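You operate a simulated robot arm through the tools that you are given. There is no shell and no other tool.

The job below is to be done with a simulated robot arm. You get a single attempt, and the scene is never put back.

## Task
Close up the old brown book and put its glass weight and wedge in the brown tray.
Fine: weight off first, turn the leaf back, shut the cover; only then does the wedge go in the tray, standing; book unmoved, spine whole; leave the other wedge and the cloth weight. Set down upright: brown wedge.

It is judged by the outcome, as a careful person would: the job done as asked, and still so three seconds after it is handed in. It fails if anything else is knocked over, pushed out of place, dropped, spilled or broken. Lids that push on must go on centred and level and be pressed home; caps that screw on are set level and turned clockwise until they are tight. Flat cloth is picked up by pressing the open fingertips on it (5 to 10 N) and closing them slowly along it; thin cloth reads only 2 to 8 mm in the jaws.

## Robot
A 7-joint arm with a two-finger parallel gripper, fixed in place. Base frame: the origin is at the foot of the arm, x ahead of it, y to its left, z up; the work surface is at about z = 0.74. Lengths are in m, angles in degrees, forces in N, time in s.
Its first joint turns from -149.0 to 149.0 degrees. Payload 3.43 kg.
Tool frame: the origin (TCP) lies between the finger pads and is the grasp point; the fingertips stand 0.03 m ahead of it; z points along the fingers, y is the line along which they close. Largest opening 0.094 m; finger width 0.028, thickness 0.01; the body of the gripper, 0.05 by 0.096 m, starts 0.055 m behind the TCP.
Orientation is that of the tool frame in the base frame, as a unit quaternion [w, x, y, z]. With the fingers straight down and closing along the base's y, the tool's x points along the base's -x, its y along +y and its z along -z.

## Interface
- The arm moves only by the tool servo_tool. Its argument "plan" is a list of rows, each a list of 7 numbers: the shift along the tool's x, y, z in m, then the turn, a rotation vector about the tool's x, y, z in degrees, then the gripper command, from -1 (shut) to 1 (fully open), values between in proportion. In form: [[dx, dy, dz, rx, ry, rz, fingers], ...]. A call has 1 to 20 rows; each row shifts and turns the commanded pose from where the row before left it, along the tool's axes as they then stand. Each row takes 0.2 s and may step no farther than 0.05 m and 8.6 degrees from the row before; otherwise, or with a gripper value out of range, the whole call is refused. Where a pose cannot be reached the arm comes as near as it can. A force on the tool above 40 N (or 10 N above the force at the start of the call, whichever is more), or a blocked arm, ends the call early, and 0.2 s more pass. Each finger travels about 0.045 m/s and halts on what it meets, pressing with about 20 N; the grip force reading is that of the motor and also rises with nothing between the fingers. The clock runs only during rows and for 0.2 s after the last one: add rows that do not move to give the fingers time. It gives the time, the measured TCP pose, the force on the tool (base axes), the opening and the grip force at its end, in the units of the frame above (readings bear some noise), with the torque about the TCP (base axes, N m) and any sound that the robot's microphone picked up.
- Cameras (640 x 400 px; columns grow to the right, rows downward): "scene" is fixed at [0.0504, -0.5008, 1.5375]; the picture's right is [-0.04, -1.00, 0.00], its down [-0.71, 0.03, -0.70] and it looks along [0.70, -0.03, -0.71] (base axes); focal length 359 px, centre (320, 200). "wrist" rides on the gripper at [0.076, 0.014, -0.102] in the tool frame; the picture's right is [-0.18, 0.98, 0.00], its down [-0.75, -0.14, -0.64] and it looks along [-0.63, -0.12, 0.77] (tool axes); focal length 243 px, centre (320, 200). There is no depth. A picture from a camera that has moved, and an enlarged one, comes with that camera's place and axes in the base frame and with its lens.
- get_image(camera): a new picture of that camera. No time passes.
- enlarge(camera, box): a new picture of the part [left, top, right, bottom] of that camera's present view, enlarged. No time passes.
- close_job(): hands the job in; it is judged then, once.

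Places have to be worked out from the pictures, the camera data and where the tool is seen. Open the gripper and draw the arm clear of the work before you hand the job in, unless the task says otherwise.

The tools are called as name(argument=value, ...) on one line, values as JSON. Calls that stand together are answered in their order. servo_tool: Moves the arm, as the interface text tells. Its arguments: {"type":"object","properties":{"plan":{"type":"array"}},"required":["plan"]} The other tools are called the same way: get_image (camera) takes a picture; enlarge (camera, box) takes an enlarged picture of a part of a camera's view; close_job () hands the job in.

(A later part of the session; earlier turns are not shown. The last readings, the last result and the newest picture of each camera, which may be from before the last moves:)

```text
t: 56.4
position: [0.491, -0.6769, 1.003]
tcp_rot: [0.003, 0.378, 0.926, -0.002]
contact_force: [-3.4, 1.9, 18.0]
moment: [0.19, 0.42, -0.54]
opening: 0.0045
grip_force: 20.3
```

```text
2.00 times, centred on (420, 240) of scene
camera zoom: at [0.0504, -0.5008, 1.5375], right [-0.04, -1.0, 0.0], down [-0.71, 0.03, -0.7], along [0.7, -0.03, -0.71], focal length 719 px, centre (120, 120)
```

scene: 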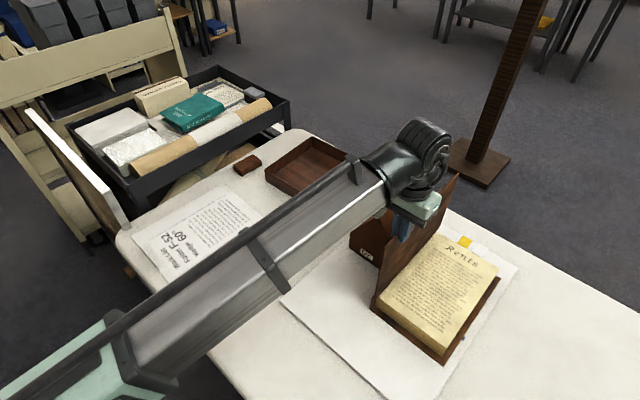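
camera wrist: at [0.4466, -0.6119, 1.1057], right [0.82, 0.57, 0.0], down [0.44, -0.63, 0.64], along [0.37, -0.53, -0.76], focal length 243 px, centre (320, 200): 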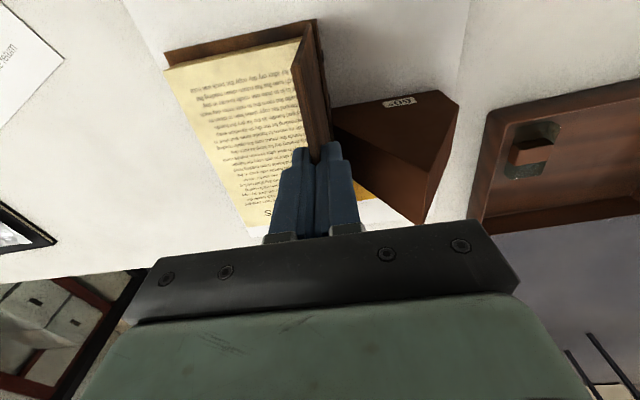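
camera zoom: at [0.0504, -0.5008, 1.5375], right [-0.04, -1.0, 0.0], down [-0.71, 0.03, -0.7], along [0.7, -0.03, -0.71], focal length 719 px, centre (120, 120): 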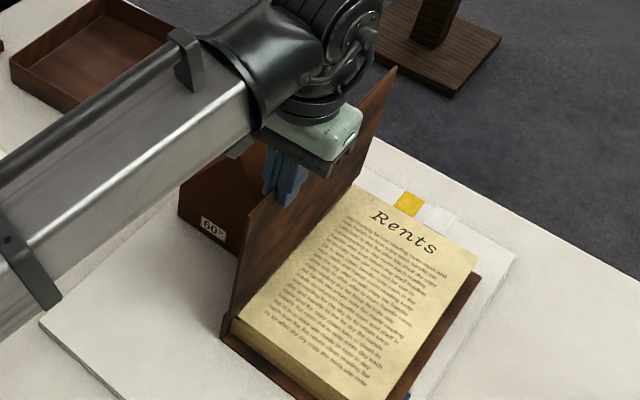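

It's now pressing lightly (+18 N). I'll check precisely whether the book has shifted, using the same zoom as before the swing.

enlarge(camera="scene", box=[330, 150, 530, 380])

enlarge(camera="scene", box=[420, 300, 500, 380])

```text
1.74 times, centred on (430, 265) of scene
camera zoom: at [0.0504, -0.5008, 1.5375], right [-0.04, -1.0, 0.0], down [-0.71, 0.03, -0.7], along [0.7, -0.03, -0.71], focal length 625 px, centre (129, 87)
```

zoom: 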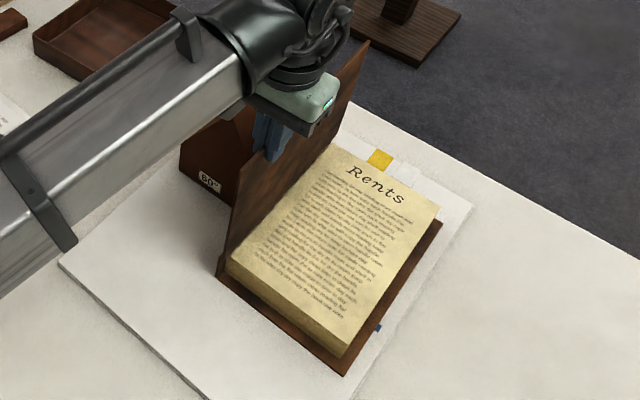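

```text
5.00 times, centred on (460, 340) of scene
camera zoom: at [0.0504, -0.5008, 1.5375], right [-0.04, -1.0, 0.0], down [-0.71, 0.03, -0.7], along [0.7, -0.03, -0.71], focal length 1797 px, centre (-380, -500)
```

zoom: 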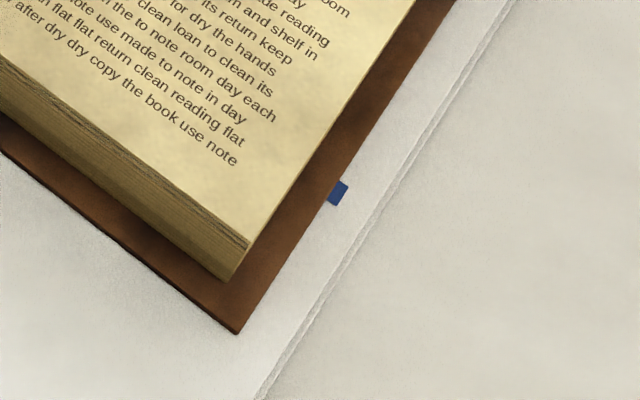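

The book has crept about 9 mm toward the wedge (a blue mark on the folder is now exposed). I'll square it back once it's closed. To stop loading the hinge, I'll loosen the fingers now so the cover swings freely between them, then guide it past vertical.

servo_tool(plan=[[0, 0, 0, 0, 0, 0, -0.8], [0, 0, 0, 0, 0, 0, -0.6], [0, 0, 0, 0, 0, 0, -0.45], [0, 0, 0, 0, 0, 0, -0.45]])

get_image(camera="wrist")

enlarge(camera="scene", box=[330, 150, 530, 380])

```text
t: 57.4
position: [0.4906, -0.6764, 1.0]
tcp_rot: [0.002, 0.378, 0.926, -0.001]
contact_force: [0.7, -0.6, 0.7]
moment: [-0.02, 0.01, 0.0]
opening: 0.026
grip_force: 0.0
```

```text
taken
camera wrist: at [0.4466, -0.6118, 1.1034], right [0.82, 0.57, 0.0], down [0.44, -0.63, 0.65], along [0.37, -0.53, -0.76], focal length 243 px, centre (320, 200)
```

wrist: 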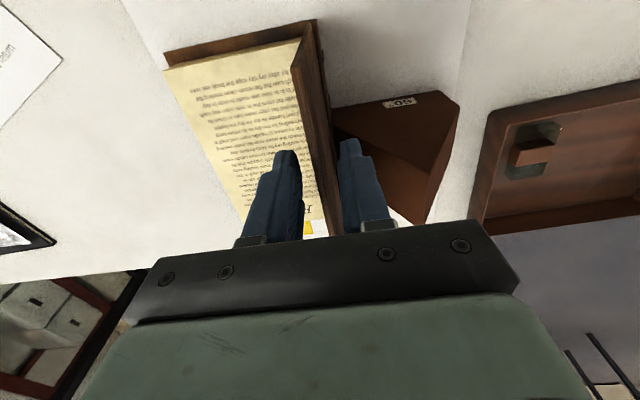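

```text
1.74 times, centred on (430, 265) of scene
camera zoom: at [0.0504, -0.5008, 1.5375], right [-0.04, -1.0, 0.0], down [-0.71, 0.03, -0.7], along [0.7, -0.03, -0.71], focal length 625 px, centre (129, 87)
```

zoom: 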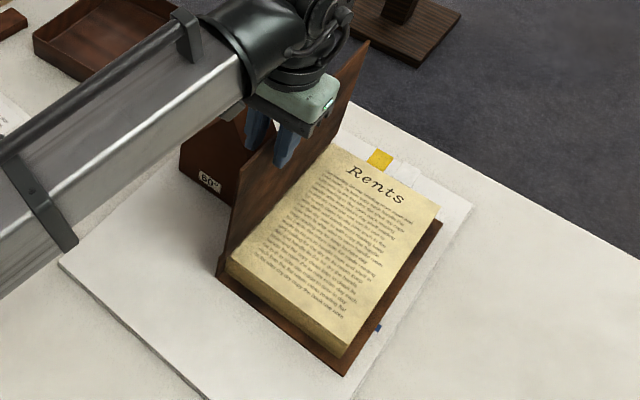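

The cover is free between the fingers and the force is zero. I'll guide it past vertical and let it lean on the front finger.

servo_tool(plan=[[0, -0.0154, -0.001, -2.5, 0, 0, -0.45], [0, -0.0154, -0.001, -2.5, 0, 0, -0.45], [0, -0.0184, 0.004, -1.7, 0, 0, -0.45], [0, 0, 0, 0, 0, 0, -0.45]])

get_image(camera="wrist")

enlarge(camera="scene", box=[330, 150, 530, 380])

```text
t: 58.4
position: [0.4584, -0.7127, 0.9975]
tcp_rot: [0.024, 0.377, 0.925, 0.054]
contact_force: [0.3, -0.5, 0.0]
moment: [0.02, 0.0, -0.03]
opening: 0.026
grip_force: 0.2
```

```text
taken
camera wrist: at [0.4043, -0.6568, 1.1006], right [0.81, 0.57, 0.11], down [0.39, -0.68, 0.62], along [0.43, -0.46, -0.77], focal length 243 px, centre (320, 200)
```

wrist: 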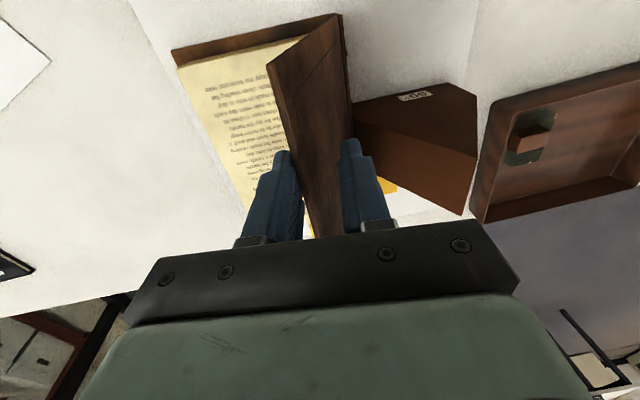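

```text
1.74 times, centred on (430, 265) of scene
camera zoom: at [0.0504, -0.5008, 1.5375], right [-0.04, -1.0, 0.0], down [-0.71, 0.03, -0.7], along [0.7, -0.03, -0.71], focal length 625 px, centre (129, 87)
```

zoom: 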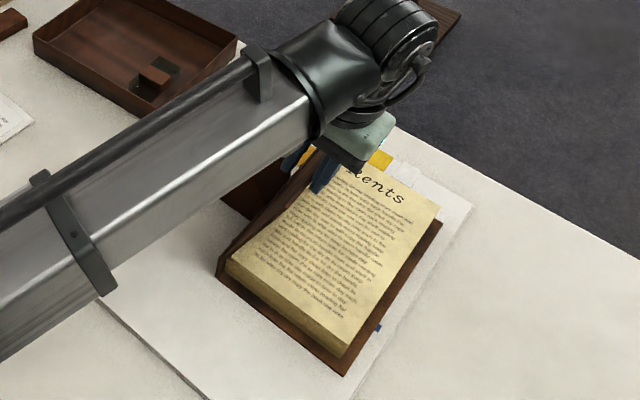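

The cover is past vertical and resting on the front finger. I'll lower it along the arc.

servo_tool(plan=[[0, -0.0187, 0.0058, -1.65, 0, 0, -0.45], [0, -0.0189, 0.0053, -1.65, 0, 0, -0.45], [0, -0.0224, 0.0111, -2.5, 0, 0, -0.45], [0, -0.0228, 0.01, -2.5, 0, 0, -0.45], [0, 0, 0, 0, 0, 0, -0.45]])

get_image(camera="wrist")

enlarge(camera="scene", box=[330, 150, 530, 380])

```text
t: 59.6
position: [0.4038, -0.7666, 0.9521]
tcp_rot: [0.051, 0.374, 0.918, 0.119]
contact_force: [-0.6, -0.2, -0.7]
moment: [-0.03, -0.01, 0.01]
opening: 0.0263
grip_force: 0.8
```

```text
taken
camera wrist: at [0.3395, -0.722, 1.0551], right [0.8, 0.55, 0.25], down [0.33, -0.74, 0.59], along [0.51, -0.38, -0.77], focal length 243 px, centre (320, 200)
```

wrist: 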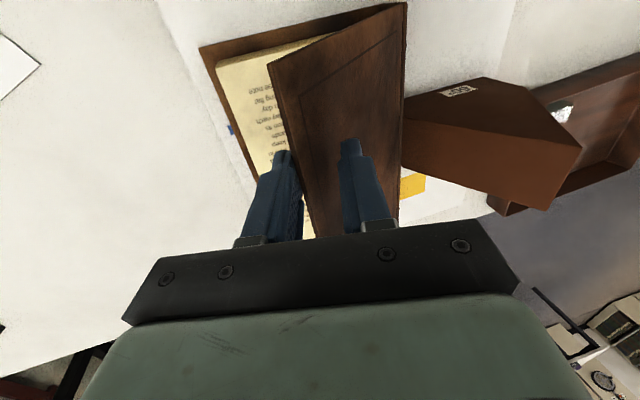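

```text
1.74 times, centred on (430, 265) of scene
camera zoom: at [0.0504, -0.5008, 1.5375], right [-0.04, -1.0, 0.0], down [-0.71, 0.03, -0.7], along [0.7, -0.03, -0.71], focal length 625 px, centre (129, 87)
```

zoom: 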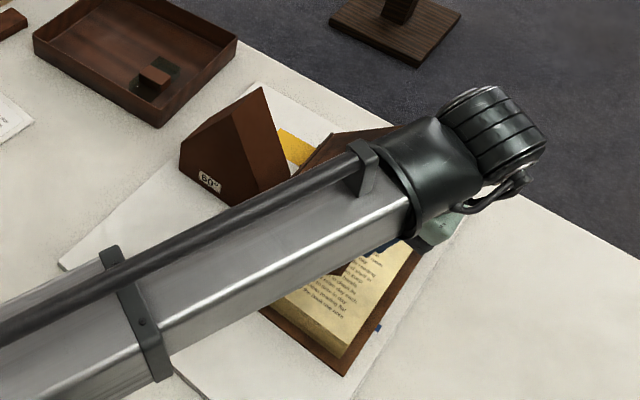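

The lowering is going well with no load on the tool. I'll continue.

servo_tool(plan=[[0, -0.0202, 0.013, -2.5, 0, 0, -0.45], [0, -0.0208, 0.0122, -2.5, 0, 0, -0.45], [0, -0.0176, 0.0163, -2.5, 0, 0, -0.45], [0, -0.0184, 0.0156, -2.5, 0, 0, -0.45], [0, 0, 0, 0, 0, 0, -0.45]])

get_image(camera="wrist")

enlarge(camera="scene", box=[330, 150, 530, 380])

```text
t: 60.8
position: [0.3677, -0.8039, 0.8741]
tcp_rot: [0.084, 0.369, 0.904, 0.199]
contact_force: [-1.1, -1.2, -1.5]
moment: [-0.03, 0.02, 0.02]
opening: 0.0269
grip_force: 0.6
```

```text
taken
camera wrist: at [0.2898, -0.7709, 0.9735], right [0.75, 0.51, 0.42], down [0.26, -0.81, 0.53], along [0.6, -0.29, -0.74], focal length 243 px, centre (320, 200)
```

wrist: 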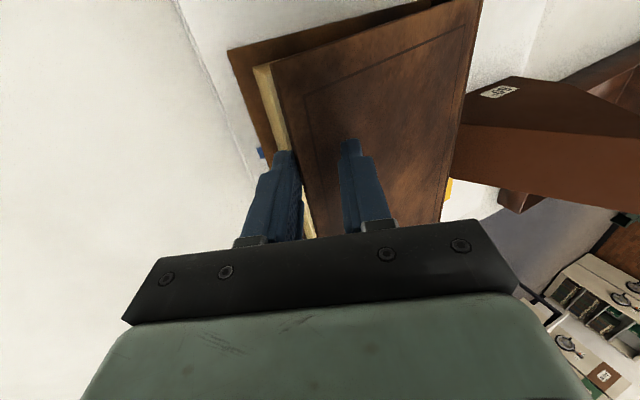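

```text
1.74 times, centred on (430, 265) of scene
camera zoom: at [0.0504, -0.5008, 1.5375], right [-0.04, -1.0, 0.0], down [-0.71, 0.03, -0.7], along [0.7, -0.03, -0.71], focal length 625 px, centre (129, 87)
```

zoom: 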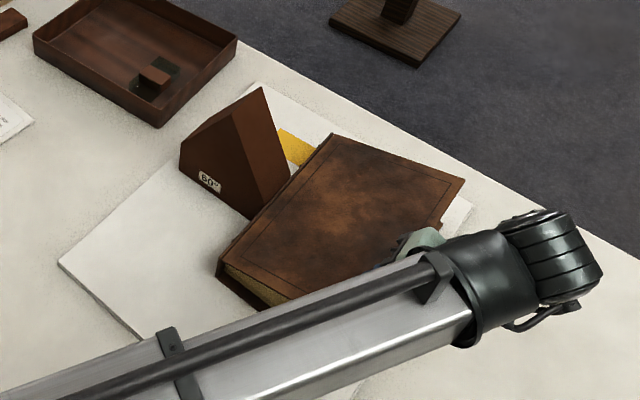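

Nearly shut. I'll lower the last part in smaller steps and look.

servo_tool(plan=[[0, -0.0093, 0.01, -1.67, 0, 0, -0.45], [0, -0.0096, 0.0097, -1.67, 0, 0, -0.45], [0, 0, 0, 0, 0, 0, -0.45]])

enlarge(camera="wrist", box=[200, 20, 480, 250])

enlarge(camera="scene", box=[380, 220, 520, 380])

```text
t: 61.6
position: [0.3599, -0.8103, 0.8484]
tcp_rot: [0.094, 0.366, 0.898, 0.226]
contact_force: [-0.2, -0.1, -0.8]
moment: [-0.03, 0.01, 0.01]
opening: 0.0268
grip_force: 0.6
```

```text
1.74 times, centred on (340, 135) of wrist
camera zoom: at [0.2796, -0.7824, 0.9459], right [0.74, 0.49, 0.47], down [0.24, -0.83, 0.5], along [0.63, -0.26, -0.73], focal length 422 px, centre (285, 313)
```

zoom: 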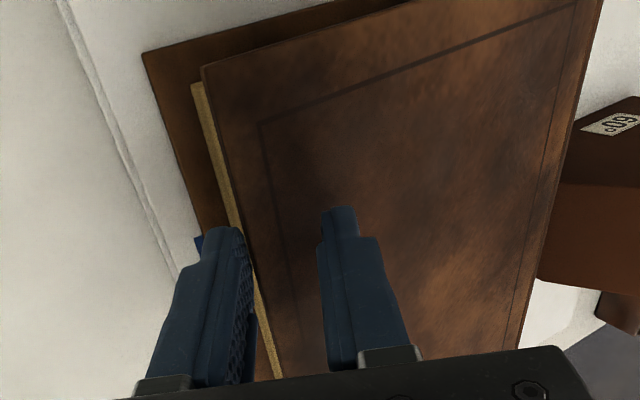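

```text
2.50 times, centred on (450, 300) of scene
camera zoom: at [0.0504, -0.5008, 1.5375], right [-0.04, -1.0, 0.0], down [-0.71, 0.03, -0.7], along [0.7, -0.03, -0.71], focal length 898 px, centre (-5, -50)
```

zoom: 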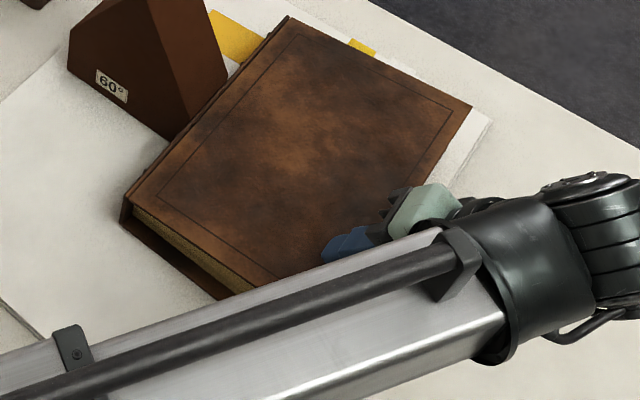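

servo_tool(plan=[[0, -0.008, 0.006, 0, 0, 0, -0.45], [0, -0.006, 0.005, 0, 0, 0, -0.45], [0, 0, 0, 0, 0, 0, -0.45]])

enlarge(camera="wrist", box=[200, 20, 480, 250])

enlarge(camera="scene", box=[380, 220, 520, 380])

```text
t: 62.4
position: [0.3561, -0.815, 0.8324]
tcp_rot: [0.096, 0.366, 0.898, 0.225]
contact_force: [0.2, 0.4, 0.7]
moment: [0.02, 0.0, 0.0]
opening: 0.026
grip_force: 0.0
```

```text
1.74 times, centred on (340, 135) of wrist
camera zoom: at [0.2754, -0.7865, 0.9293], right [0.74, 0.49, 0.47], down [0.24, -0.83, 0.5], along [0.63, -0.26, -0.73], focal length 422 px, centre (285, 313)
```

zoom: 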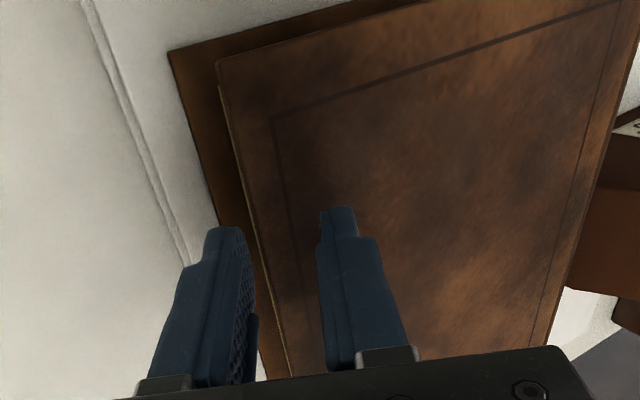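

```text
2.50 times, centred on (450, 300) of scene
camera zoom: at [0.0504, -0.5008, 1.5375], right [-0.04, -1.0, 0.0], down [-0.71, 0.03, -0.7], along [0.7, -0.03, -0.71], focal length 898 px, centre (-5, -50)
```

zoom: 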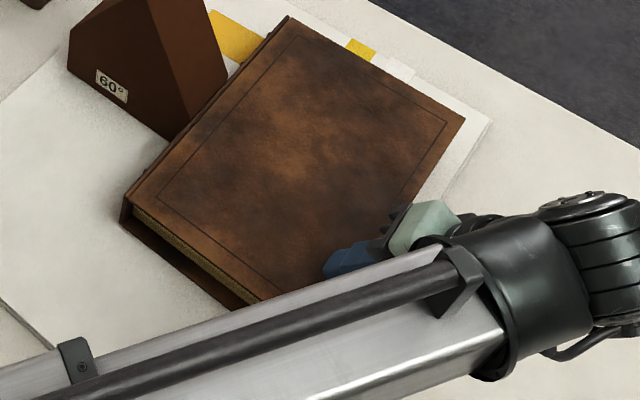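

The cover is within a few millimetres of closed. I'll slide the fingers outward horizontally to let the edge off the front finger.

servo_tool(plan=[[0, -0.0053, -0.0028, 0, 0, 0, -0.45], [0, -0.0053, -0.0028, 0, 0, 0, -0.45], [0, -0.0053, -0.0028, 0, 0, 0, -0.45], [0, 0, 0, 0, 0, 0, -0.45]])

enlarge(camera="wrist", box=[200, 20, 480, 250])

enlarge(camera="scene", box=[380, 220, 520, 380])

```text
t: 63.4
position: [0.3431, -0.8283, 0.8313]
tcp_rot: [0.094, 0.366, 0.898, 0.226]
contact_force: [-0.7, -0.7, 0.3]
moment: [0.0, -0.02, 0.0]
opening: 0.0257
grip_force: 0.1
```

```text
1.74 times, centred on (340, 135) of wrist
camera zoom: at [0.2629, -0.7994, 0.9288], right [0.74, 0.49, 0.47], down [0.24, -0.83, 0.5], along [0.63, -0.26, -0.73], focal length 422 px, centre (285, 313)
```

zoom: 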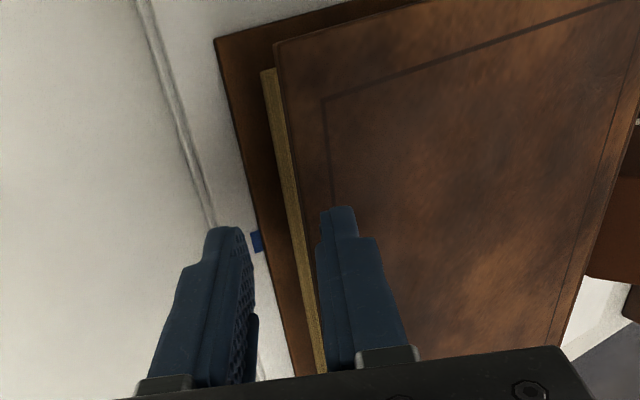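

```text
2.50 times, centred on (450, 300) of scene
camera zoom: at [0.0504, -0.5008, 1.5375], right [-0.04, -1.0, 0.0], down [-0.71, 0.03, -0.7], along [0.7, -0.03, -0.71], focal length 898 px, centre (-5, -50)
```

zoom: 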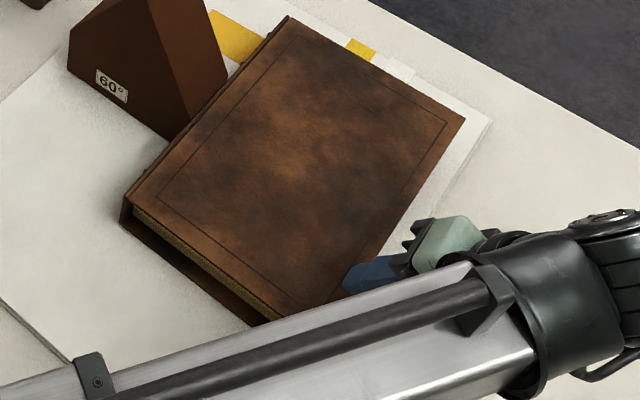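

The cover looks fully down. I'll lift clear vertically, level the tool, and inspect the closed book.

servo_tool(plan=[[0, 0.0095, -0.0176, 0, 0, 0, -0.45], [0, 0.019, -0.035, 0, 0, 0, -0.45], [0, 0.019, -0.035, 0, 0, 0, -0.45], [0, 0.019, -0.035, 0, 0, 0, -0.45], [0, 0.019, -0.035, 0, 0, 0, -0.45], [0, 0.019, -0.035, 0, 0, 0, -0.45], [0, 0.019, -0.035, 0, 0, 0, -0.45], [0, 0, 0, 7, 0, 0, 0], [0, 0, 0, 7, 0, 0, 0.5], [0, 0, 0, 7, 0, 0, 0.9], [0, 0, 0, 7.3, 0, 0, 0.9], [0.04, 0.02, 0, 0, 0, 0, 0.9], [0.04, 0.02, 0, 0, 0, 0, 0.9], [0, 0, 0, 0, 0, 0, 0.9]])

get_image(camera="wrist")

get_image(camera="scene")

enlarge(camera="scene", box=[330, 150, 530, 380])

```text
t: 64.8
position: [0.3429, -0.8324, 1.0255]
tcp_rot: [0.1, 0.364, 0.9, 0.219]
contact_force: [1.3, -5.0, -13.8]
moment: [0.17, -1.01, 0.35]
opening: 0.0258
grip_force: 0.0
out of reach, approached as far as the arm can: row 6
stopped in row 6: the force on the tool passed its limit at 55 N (the readings are from after the stop); the commanded pose is now the measured one
```

```text
taken
camera wrist: at [0.2619, -0.8029, 1.1206], right [0.73, 0.5, 0.46], down [0.23, -0.82, 0.52], along [0.64, -0.27, -0.72], focal length 243 px, centre (320, 200)
```

wrist: 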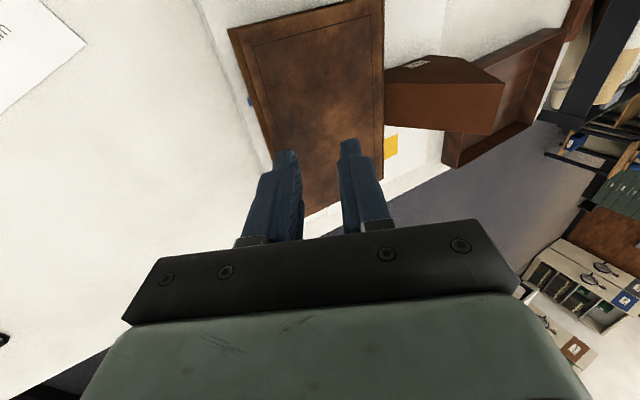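

```text
taken
```

scene: 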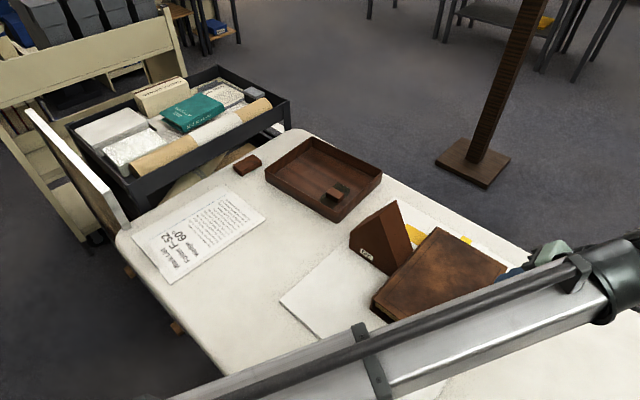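

```text
1.74 times, centred on (430, 265) of scene
camera zoom: at [0.0504, -0.5008, 1.5375], right [-0.04, -1.0, 0.0], down [-0.71, 0.03, -0.7], along [0.7, -0.03, -0.71], focal length 625 px, centre (129, 87)
```

zoom: 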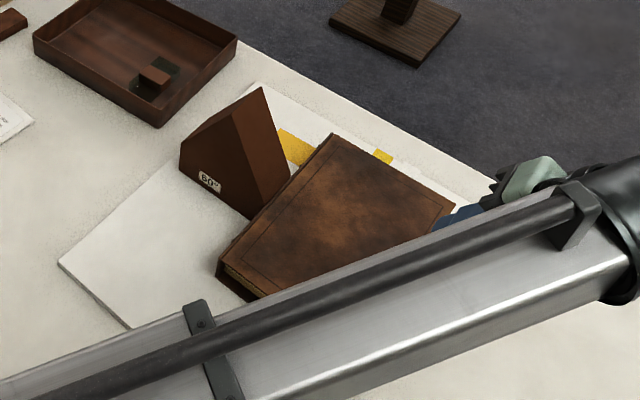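

The tool came free, but the tilted pose ran out of wrist range at that height; nothing in the scene was touched. I'll untilt the tool now.

servo_tool(plan=[[0, 0.01, 0.0, 4, 0, 0, -0.45], [0, 0.01, 0.0, 6, 0, 0, -0.3], [0, 0.01, 0, 6, 0, 0, 0], [0, 0.01, 0, 6, 0, 0, 0.5], [0, 0.01, 0, 5.5, 0, 0, 0.9], [0, 0, 0, 0, 0, 0, 0.9]])

get_image(camera="wrist")

get_image(camera="scene")

```text
t: 66.2
position: [0.3762, -0.7986, 1.0402]
tcp_rot: [0.009, 0.378, 0.926, 0.0]
contact_force: [0.2, -0.1, -0.4]
moment: [0.05, 0.02, -0.01]
opening: 0.0891
grip_force: 0.1
```

```text
taken
camera wrist: at [0.3286, -0.7327, 1.1414], right [0.82, 0.57, 0.01], down [0.43, -0.62, 0.65], along [0.38, -0.53, -0.76], focal length 243 px, centre (320, 200)
```

wrist: 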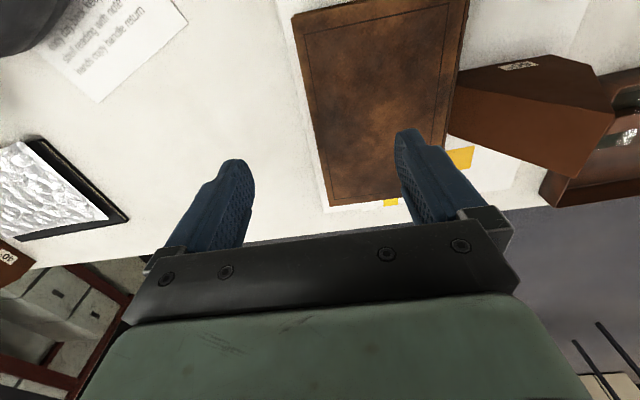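

```text
taken
```

scene: 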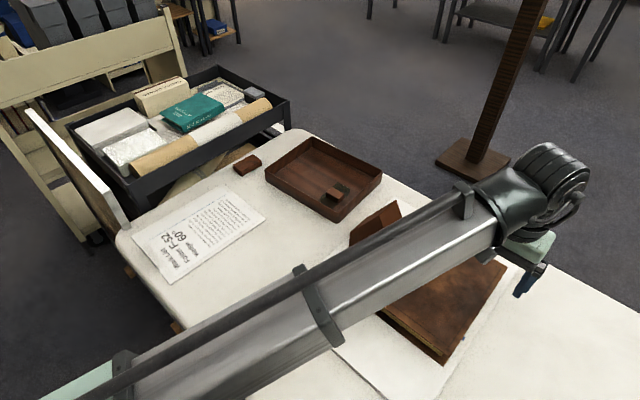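

Level again. I'll check whether the book's corner is where it was.

enlarge(camera="scene", box=[420, 300, 500, 380])

enlarge(camera="wrist", box=[260, 0, 480, 210])

```text
5.00 times, centred on (460, 340) of scene
camera zoom: at [0.0504, -0.5008, 1.5375], right [-0.04, -1.0, 0.0], down [-0.71, 0.03, -0.7], along [0.7, -0.03, -0.71], focal length 1797 px, centre (-380, -500)
```

zoom: 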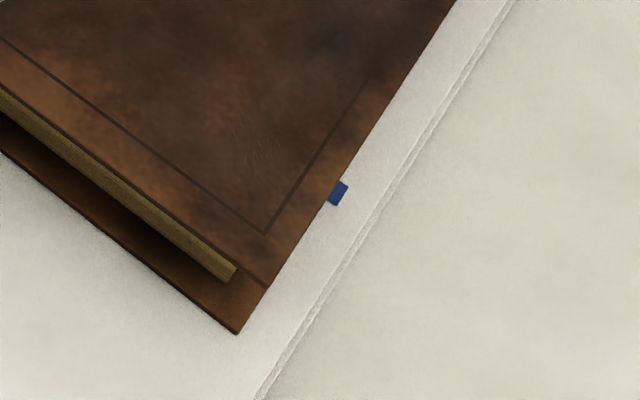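

```text
1.90 times, centred on (370, 105) of wrist
camera zoom: at [0.3286, -0.7327, 1.1414], right [0.82, 0.57, 0.01], down [0.43, -0.62, 0.65], along [0.38, -0.53, -0.76], focal length 462 px, centre (225, 381)
```

zoom: 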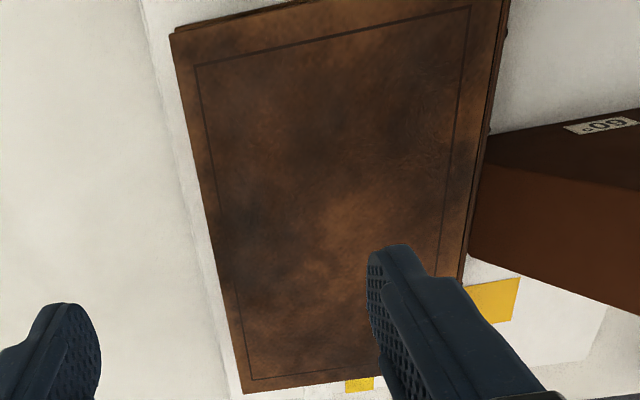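

The cover is fully shut and square on the book, which is still about 9 mm off its original spot. Next I'll study the wedge, now exposed.

enlarge(camera="scene", box=[340, 190, 440, 290])

enlarge(camera="wrist", box=[430, 30, 640, 220])

```text
4.00 times, centred on (390, 240) of scene
camera zoom: at [0.0504, -0.5008, 1.5375], right [-0.04, -1.0, 0.0], down [-0.71, 0.03, -0.7], along [0.7, -0.03, -0.71], focal length 1437 px, centre (40, 40)
```

zoom: 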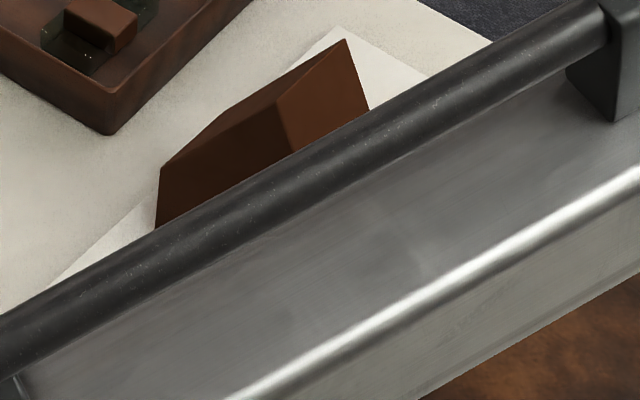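

```text
2.11 times, centred on (535, 125) of wrist
camera zoom: at [0.3286, -0.7327, 1.1414], right [0.82, 0.57, 0.01], down [0.43, -0.62, 0.65], along [0.38, -0.53, -0.76], focal length 511 px, centre (-133, 358)
```

zoom: 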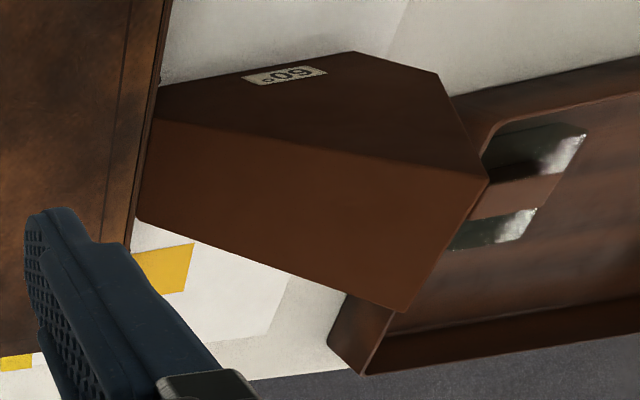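

The wedge has a sharp ridge at about z 0.933, centred near (0.614,-0.680) and about 73 mm wide along the spine. I'll turn the gripper 90° with the fingers fully open and move above it.

servo_tool(plan=[[0, 0, -0.01, 0, 0, 8.2, 1], [0, 0, 0, 0, 0, 8.2, 1], [0, 0, 0, 0, 0, 8.2, 1], [0, 0, 0, 0, 0, 8.2, 1], [0, 0, 0, 0, 0, 8.2, 1], [0, 0, 0, 0, 0, 8.2, 1], [0, 0, 0, 0, 0, 8.2, 1], [0, 0, 0, 0, 0, 8.2, 1], [0, 0, 0, 0, 0, 8.2, 1], [0, 0, 0, 0, 0, 8.2, 1], [0, 0, 0, 0, 0, 8, 1], [0.0418, 0.0145, 0, 0, 0, 0, 1], [0.0418, 0.0145, 0, 0, 0, 0, 1], [0.0418, 0.0145, 0, 0, 0, 0, 1], [0.0418, 0.0145, 0, 0, 0, 0, 1], [0.0418, 0.0145, 0, 0, 0, 0, 1], [0.0418, 0.0145, 0, 0, 0, 0, 1], [0, 0, 0, 0, 0, 0, 1]])

get_image(camera="wrist")

enlarge(camera="scene", box=[320, 150, 480, 310])

```text
t: 70.0
position: [0.6157, -0.6818, 1.0506]
tcp_rot: [0.006, 0.922, 0.388, 0.007]
contact_force: [0.9, 0.7, 0.6]
moment: [-0.02, -0.01, 0.0]
opening: 0.0939
grip_force: 0.0
```

```text
taken
camera wrist: at [0.6773, -0.6354, 1.1538], right [0.57, -0.82, 0.02], down [-0.64, -0.44, 0.63], along [-0.51, -0.37, -0.77], focal length 243 px, centre (320, 200)
```

wrist: 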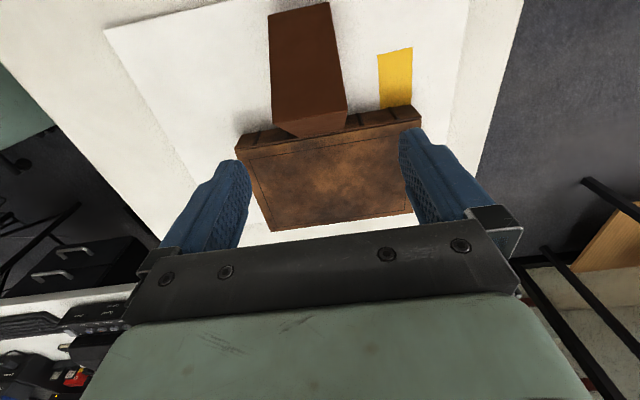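

```text
2.50 times, centred on (400, 230) of scene
camera zoom: at [0.0504, -0.5008, 1.5375], right [-0.04, -1.0, 0.0], down [-0.71, 0.03, -0.7], along [0.7, -0.03, -0.71], focal length 898 px, centre (120, 125)
```

zoom: 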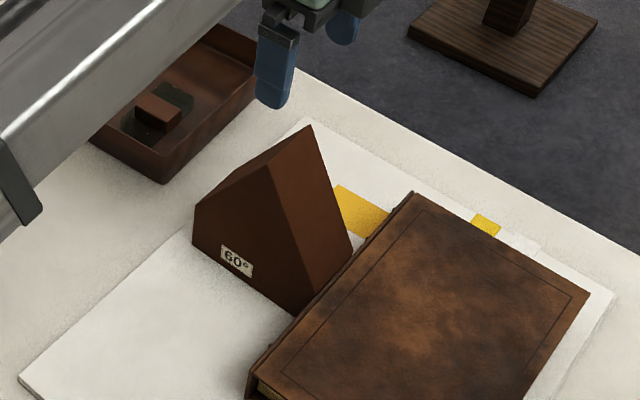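

I'll correct a small lateral offset (-7 mm), yaw (-2.5°), and 1° of tilt, then descend partway to check finger clearance.

servo_tool(plan=[[0.0025, -0.007, 0, 0.9, -0.5, -2.5, 1], [0, 0, 0.04, 0, 0, 0, 1], [0, 0, 0.04, 0, 0, 0, 1], [0, 0, 0.03, 0, 0, 0, 1], [0, 0, 0, 0, 0, 0, 1]])

get_image(camera="wrist")

enlarge(camera="scene", box=[340, 170, 440, 290])

```text
t: 71.2
position: [0.6127, -0.6739, 0.94]
tcp_rot: [0.001, 0.913, 0.409, 0.0]
contact_force: [-0.1, -0.1, -0.7]
moment: [0.02, -0.02, -0.02]
opening: 0.094
grip_force: 0.0
```

```text
taken
camera wrist: at [0.6729, -0.6252, 1.0427], right [0.61, -0.79, 0.0], down [-0.61, -0.47, 0.64], along [-0.51, -0.39, -0.77], focal length 243 px, centre (320, 200)
```

wrist: 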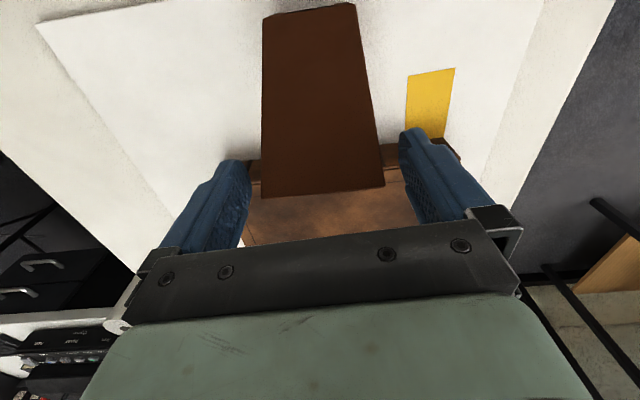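

```text
3.33 times, centred on (390, 230) of scene
camera zoom: at [0.0504, -0.5008, 1.5375], right [-0.04, -1.0, 0.0], down [-0.71, 0.03, -0.7], along [0.7, -0.03, -0.71], focal length 1198 px, centre (87, 100)
```

zoom: 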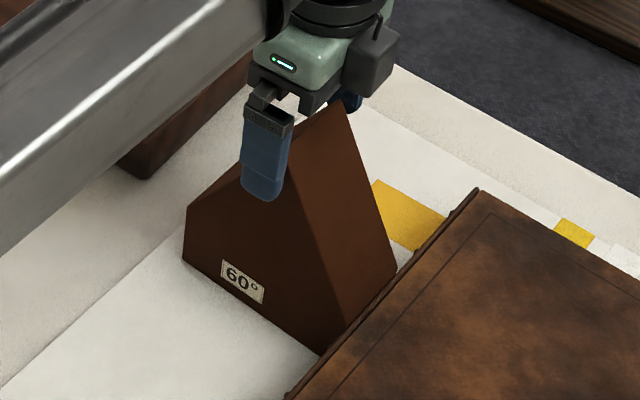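

The ridge is centred between the open fingers with clearance on both sides. I'll descend 45 mm so the pads straddle the upper body, stopping before the palm reaches the ridge.

servo_tool(plan=[[0, 0.001, 0.02, 0, 0, 0, 1], [0, 0, 0.015, 0, 0, 0, 1], [0, 0, 0.01, 0, 0, 0, 1], [0, 0, 0, 0, 0, 0, 1]])

get_image(camera="wrist")

enlarge(camera="scene", box=[340, 170, 440, 290])

```text
t: 72.2
position: [0.6123, -0.6759, 0.8987]
tcp_rot: [0.002, 0.913, 0.408, 0.0]
contact_force: [0.5, -0.2, -0.3]
moment: [0.01, -0.01, 0.01]
opening: 0.0937
grip_force: 0.1
```

```text
taken
camera wrist: at [0.6721, -0.6266, 1.001], right [0.61, -0.79, 0.0], down [-0.61, -0.47, 0.64], along [-0.51, -0.39, -0.77], focal length 243 px, centre (320, 200)
```

wrist: 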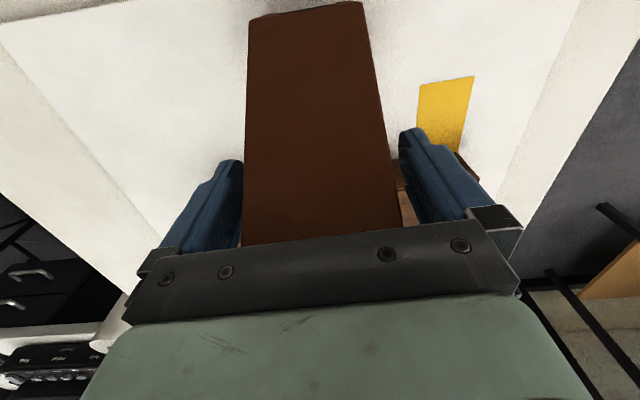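

```text
3.33 times, centred on (390, 230) of scene
camera zoom: at [0.0504, -0.5008, 1.5375], right [-0.04, -1.0, 0.0], down [-0.71, 0.03, -0.7], along [0.7, -0.03, -0.71], focal length 1198 px, centre (87, 100)
```

zoom: 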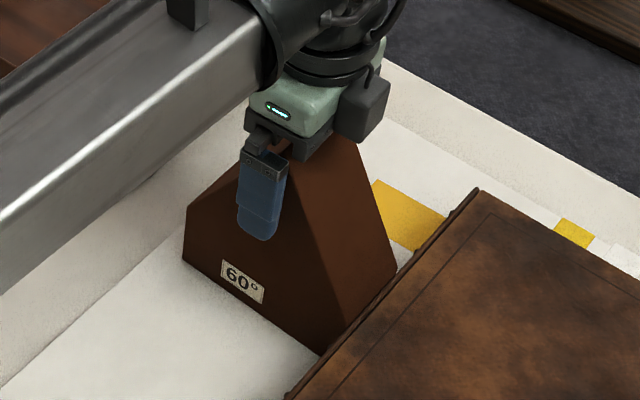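

It's inside with small gaps, slightly tighter on the tail side. I'll nudge 1 mm that way and close slowly.

servo_tool(plan=[[0, -0.0012, 0.003, 0, 0, 0, 1], [0, 0, 0, 0, 0, 0, 0.9], [0, 0, 0, 0, 0, 0, 0.75], [0, 0, 0, 0, 0, 0, 0.6], [0, 0, 0, 0, 0, 0, 0.4], [0, 0, 0, 0, 0, 0, 0.2], [0, 0, 0, 0, 0, 0, 0.2]])

get_image(camera="wrist")

```text
t: 73.8
position: [0.6105, -0.6738, 0.8957]
tcp_rot: [0.001, 0.913, 0.409, -0.001]
contact_force: [0.3, -0.3, 1.1]
moment: [0.04, 0.01, -0.02]
opening: 0.0748
grip_force: 20.1
```

```text
taken
camera wrist: at [0.6714, -0.625, 0.9981], right [0.61, -0.79, 0.0], down [-0.61, -0.47, 0.64], along [-0.51, -0.39, -0.77], focal length 243 px, centre (320, 200)
```

wrist: 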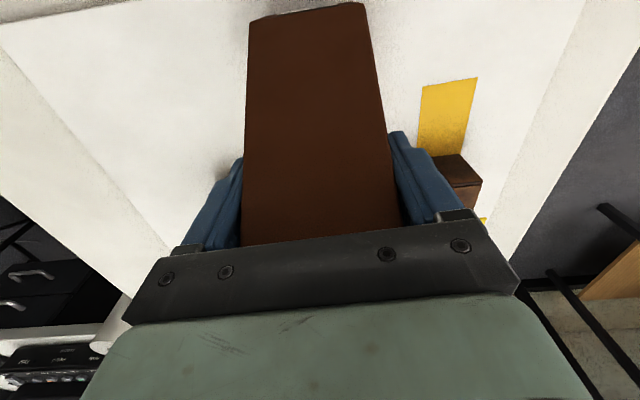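

The wedge is gripped at 75 mm. I'll lift straight up, slowly at first so it doesn't drag on the spine.

servo_tool(plan=[[0, 0, -0.005, 0, 0, 0, 0.2], [0, 0, -0.01, 0, 0, 0, 0.2], [0, 0, -0.015, 0, 0, 0, 0.2], [0, 0, 0, 0, 0, 0, 0.2]])

enlarge(camera="scene", box=[330, 150, 530, 380])

```text
t: 74.8
position: [0.61, -0.6732, 0.9253]
tcp_rot: [0.0, 0.913, 0.408, -0.001]
contact_force: [-0.5, 0.2, -1.4]
moment: [0.0, 0.02, 0.01]
opening: 0.0748
grip_force: 19.8
```

```text
1.74 times, centred on (430, 265) of scene
camera zoom: at [0.0504, -0.5008, 1.5375], right [-0.04, -1.0, 0.0], down [-0.71, 0.03, -0.7], along [0.7, -0.03, -0.71], focal length 625 px, centre (129, 87)
```

zoom: 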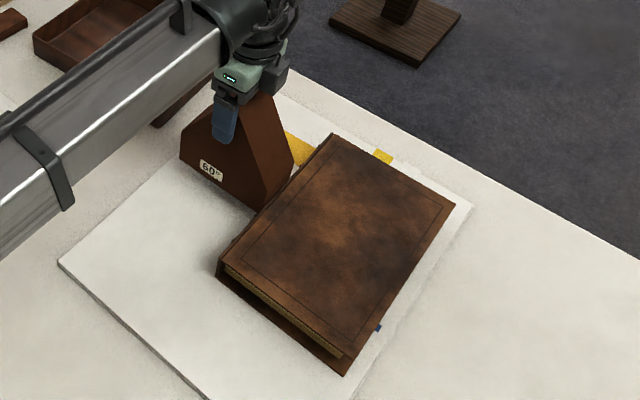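

enlarge(camera="scene", box=[340, 170, 440, 290])

get_image(camera="wrist")

```text
3.33 times, centred on (390, 230) of scene
camera zoom: at [0.0504, -0.5008, 1.5375], right [-0.04, -1.0, 0.0], down [-0.71, 0.03, -0.7], along [0.7, -0.03, -0.71], focal length 1198 px, centre (87, 100)
```

zoom: 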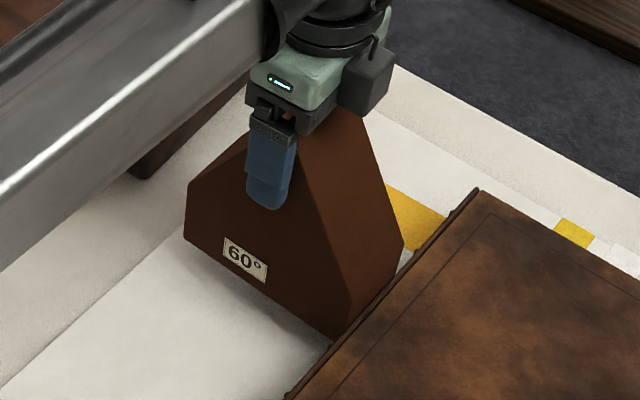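

```text
taken
camera wrist: at [0.6708, -0.6248, 1.0274], right [0.61, -0.79, 0.0], down [-0.61, -0.47, 0.64], along [-0.51, -0.39, -0.77], focal length 243 px, centre (320, 200)
```

wrist: 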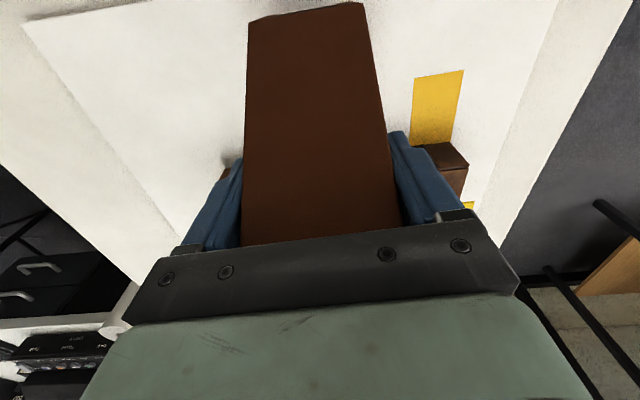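

The wedge is clear of the table and hangs level in the grip (it's light). I'll raise it, then carry it toward the tray.

servo_tool(plan=[[0, 0, -0.04, 0, 0, 0, 0.2], [0, 0, -0.045, 0, 0, 0, 0.2], [0, 0, -0.045, 0, 0, 0, 0.2], [0.0431, 0.0181, 0, 0, 0, 0, 0.2], [0.0431, 0.0181, 0, 0, 0, 0, 0.2], [0.0431, 0.0181, 0, 0, 0, 0, 0.2], [0.0431, 0.0181, 0, 0, 0, 0, 0.2], [0.0431, 0.0181, 0, 0, 0, 0, 0.2], [0, 0, 0, 0, 0, 0, 0.2]])

get_image(camera="scene")

```text
t: 76.8
position: [0.821, -0.5685, 1.057]
tcp_rot: [0.001, 0.913, 0.408, -0.001]
contact_force: [-0.2, -0.4, -0.7]
moment: [0.02, 0.0, 0.01]
opening: 0.0744
grip_force: 20.2
```

```text
taken
```

scene: 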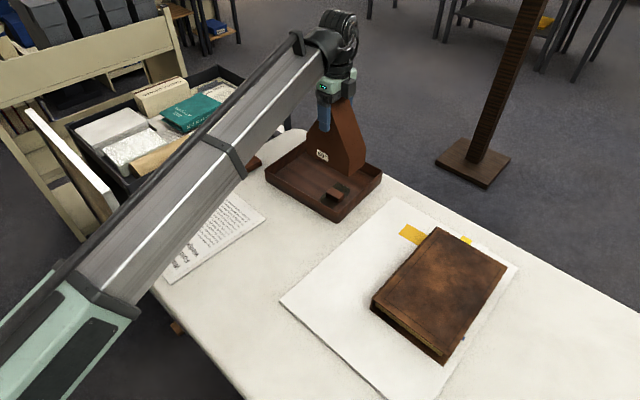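

Now I'll turn the wedge 90° in the air and move it over the tray's free area.

servo_tool(plan=[[0, 0, 0, 0, 0, -8.2, 0.2], [0, 0, 0, 0, 0, -8.2, 0.2], [0, 0, 0, 0, 0, -8.2, 0.2], [0, 0, 0, 0, 0, -8.2, 0.2], [0, 0, 0, 0, 0, -8.2, 0.2], [0, 0, 0, 0, 0, -8.2, 0.2], [0, 0, 0, 0, 0, -8.2, 0.2], [0, 0, 0, 0, 0, -8.2, 0.2], [0, 0, 0, 0, 0, -8.2, 0.2], [0, 0, 0, 0, 0, -8.2, 0.2], [0, 0, 0, 0, 0, -8.2, 0.2], [-0.0194, 0.0419, 0, 0, 0, 0, 0.2], [-0.0194, 0.0419, 0, 0, 0, 0, 0.2], [-0.0194, 0.0419, 0, 0, 0, 0, 0.2], [0, 0, 0, 0, 0, 0, 0.2]])

get_image(camera="scene")

enlarge(camera="scene", box=[240, 60, 400, 240])

get_image(camera="wrist")

```text
t: 80.0
position: [0.9485, -0.519, 1.0512]
tcp_rot: [0.001, 0.354, 0.935, -0.002]
contact_force: [0.7, 0.6, -0.6]
moment: [0.04, 0.01, 0.02]
opening: 0.0742
grip_force: 20.1
```

```text
taken
```

scene: 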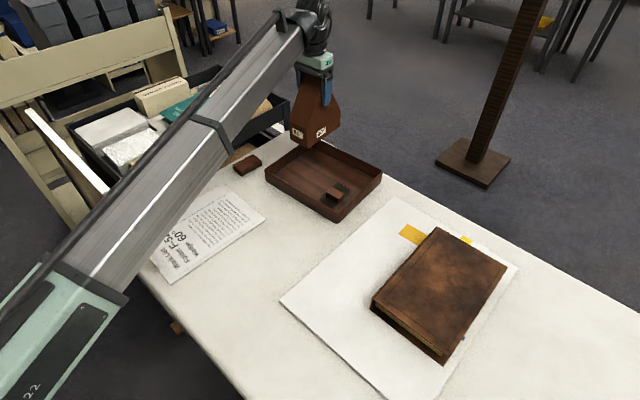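

```text
2.22 times, centred on (320, 150) of scene
camera zoom: at [0.0504, -0.5008, 1.5375], right [-0.04, -1.0, 0.0], down [-0.71, 0.03, -0.7], along [0.7, -0.03, -0.71], focal length 798 px, centre (320, 311)
```

zoom: 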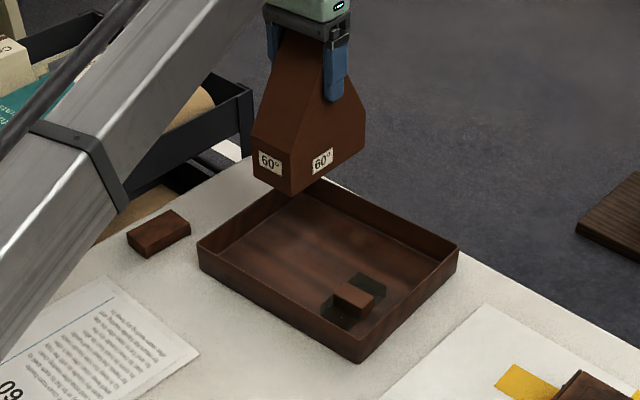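

```text
taken
camera wrist: at [0.9008, -0.4566, 1.1537], right [0.79, 0.61, 0.0], down [0.47, -0.6, 0.64], along [0.39, -0.51, -0.77], focal length 243 px, centre (320, 200)
```

wrist: 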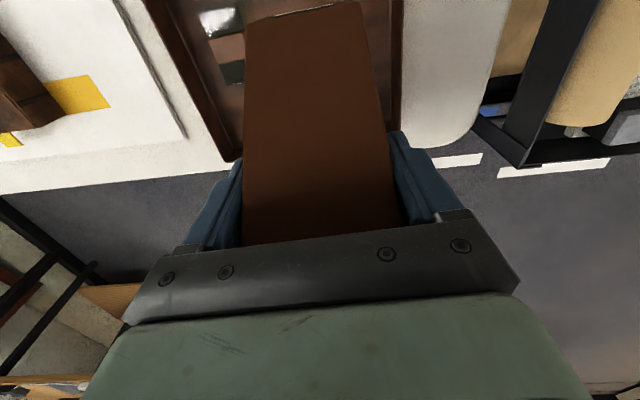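

The wedge is oriented to the tray and its footprint (e1 0.15–0.23, e2 0.055–0.20 of the tray) fits clear of the weight and walls. I'll pull back 13 mm to centre it and lower.

servo_tool(plan=[[0.013, 0, 0.03, 0, 0, 0, 0.2], [0, 0, 0.04, 0, 0, 0, 0.2], [0, 0, 0.03, 0, 0, 0, 0.2], [0, 0, 0.02, 0, 0, 0, 0.2], [0, 0, 0.01, 0, 0, 0, 0.2], [0, 0, 0, 0, 0, 0, 0.2]])

enlarge(camera="scene", box=[240, 60, 400, 240])

get_image(camera="wrist")

```text
t: 81.3
position: [0.9389, -0.5122, 0.9238]
tcp_rot: [0.001, 0.355, 0.935, -0.001]
contact_force: [-0.8, 0.6, -0.3]
moment: [0.03, -0.04, -0.02]
opening: 0.0738
grip_force: 20.3
```

```text
2.22 times, centred on (320, 150) of scene
camera zoom: at [0.0504, -0.5008, 1.5375], right [-0.04, -1.0, 0.0], down [-0.71, 0.03, -0.7], along [0.7, -0.03, -0.71], focal length 798 px, centre (320, 311)
```

zoom: 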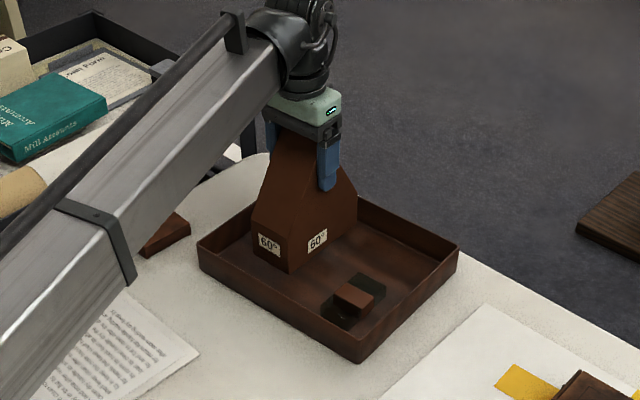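

```text
taken
camera wrist: at [0.8913, -0.4489, 1.0263], right [0.79, 0.61, 0.0], down [0.47, -0.6, 0.64], along [0.39, -0.51, -0.77], focal length 243 px, centre (320, 200)
```

wrist: 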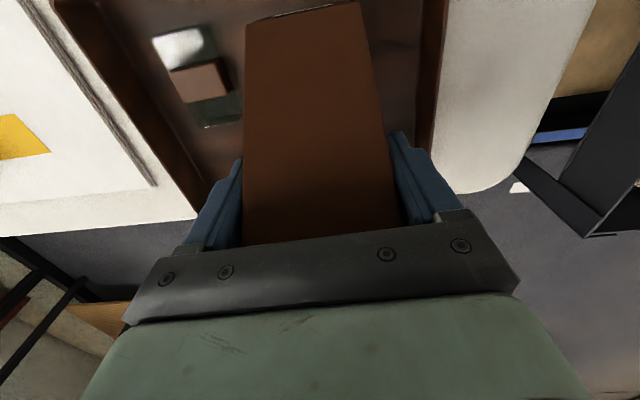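

It's well placed between the weight and the far wall. I'll lower the rest in small steps, watching for contact.

servo_tool(plan=[[0, 0, 0.006, 0, 0, 0, 0.2], [0, 0, 0.006, 0, 0, 0, 0.2], [0, 0, 0.004, 0, 0, 0, 0.2], [0, 0, 0, 0, 0, 0, 0.2]])

```text
t: 82.3
position: [0.9403, -0.5107, 0.9089]
tcp_rot: [0.0, 0.355, 0.935, -0.001]
contact_force: [0.3, -0.7, -0.4]
moment: [0.03, 0.01, 0.0]
opening: 0.0741
grip_force: 19.9
```

servo_tool(plan=[[0, 0, 0.003, 0, 0, 0, 0.2], [0, 0, 0.003, 0, 0, 0, 0.2], [0, 0, 0.0, 0, 0, 0, 0.2]])

```text
t: 83.2
position: [0.9399, -0.5106, 0.9011]
tcp_rot: [0.0, 0.355, 0.935, -0.001]
contact_force: [0.7, -0.5, -1.0]
moment: [-0.01, 0.0, -0.01]
opening: 0.074
grip_force: 19.9
```

Still hanging free at 0.901; contact should come around 0.898. I'll continue in millimetre steps.

servo_tool(plan=[[0, 0, 0.0015, 0, 0, 0, 0.2], [0, 0, 0.0015, 0, 0, 0, 0.2], [0, 0, 0.0, 0, 0, 0, 0.2]])

```text
t: 84.0
position: [0.937, -0.5105, 0.8987]
tcp_rot: [0.001, 0.355, 0.935, -0.001]
contact_force: [0.4, 0.6, -0.9]
moment: [-0.04, 0.0, 0.02]
opening: 0.074
grip_force: 19.8
```

servo_tool(plan=[[0, 0, 0.0015, 0, 0, 0, 0.2], [0, 0, 0.0015, 0, 0, 0, 0.2], [0, 0, 0.0, 0, 0, 0, 0.2]])

enlarge(camera="scene", box=[270, 100, 370, 220])

```text
t: 84.8
position: [0.9381, -0.5109, 0.8958]
tcp_rot: [0.001, 0.356, 0.935, -0.001]
contact_force: [-0.8, 0.2, 0.6]
moment: [0.02, -0.01, 0.02]
opening: 0.0739
grip_force: 19.7
```

```text
3.33 times, centred on (320, 160) of scene
camera zoom: at [0.0504, -0.5008, 1.5375], right [-0.04, -1.0, 0.0], down [-0.71, 0.03, -0.7], along [0.7, -0.03, -0.71], focal length 1198 px, centre (320, 333)
```

zoom: 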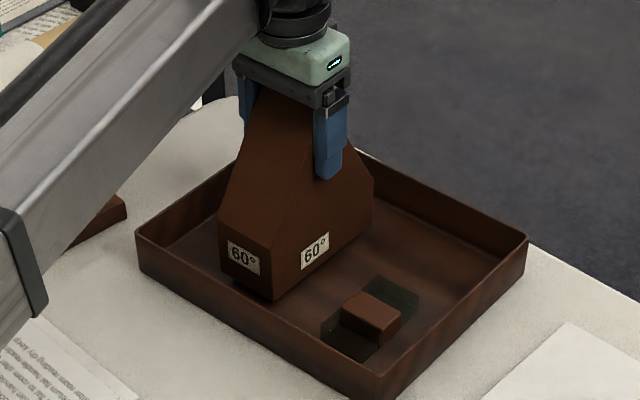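

servo_tool(plan=[[0, 0, 0.001, 0, 0, 0, 0.2], [0, 0, 0.001, 0, 0, 0, 0.2], [0, 0, 0.0, 0, 0, 0, 0.2]])

```text
t: 85.5
position: [0.9377, -0.5106, 0.8938]
tcp_rot: [0.001, 0.355, 0.935, -0.002]
contact_force: [1.3, -0.2, -0.2]
moment: [0.02, 0.0, -0.03]
opening: 0.0739
grip_force: 19.9
```

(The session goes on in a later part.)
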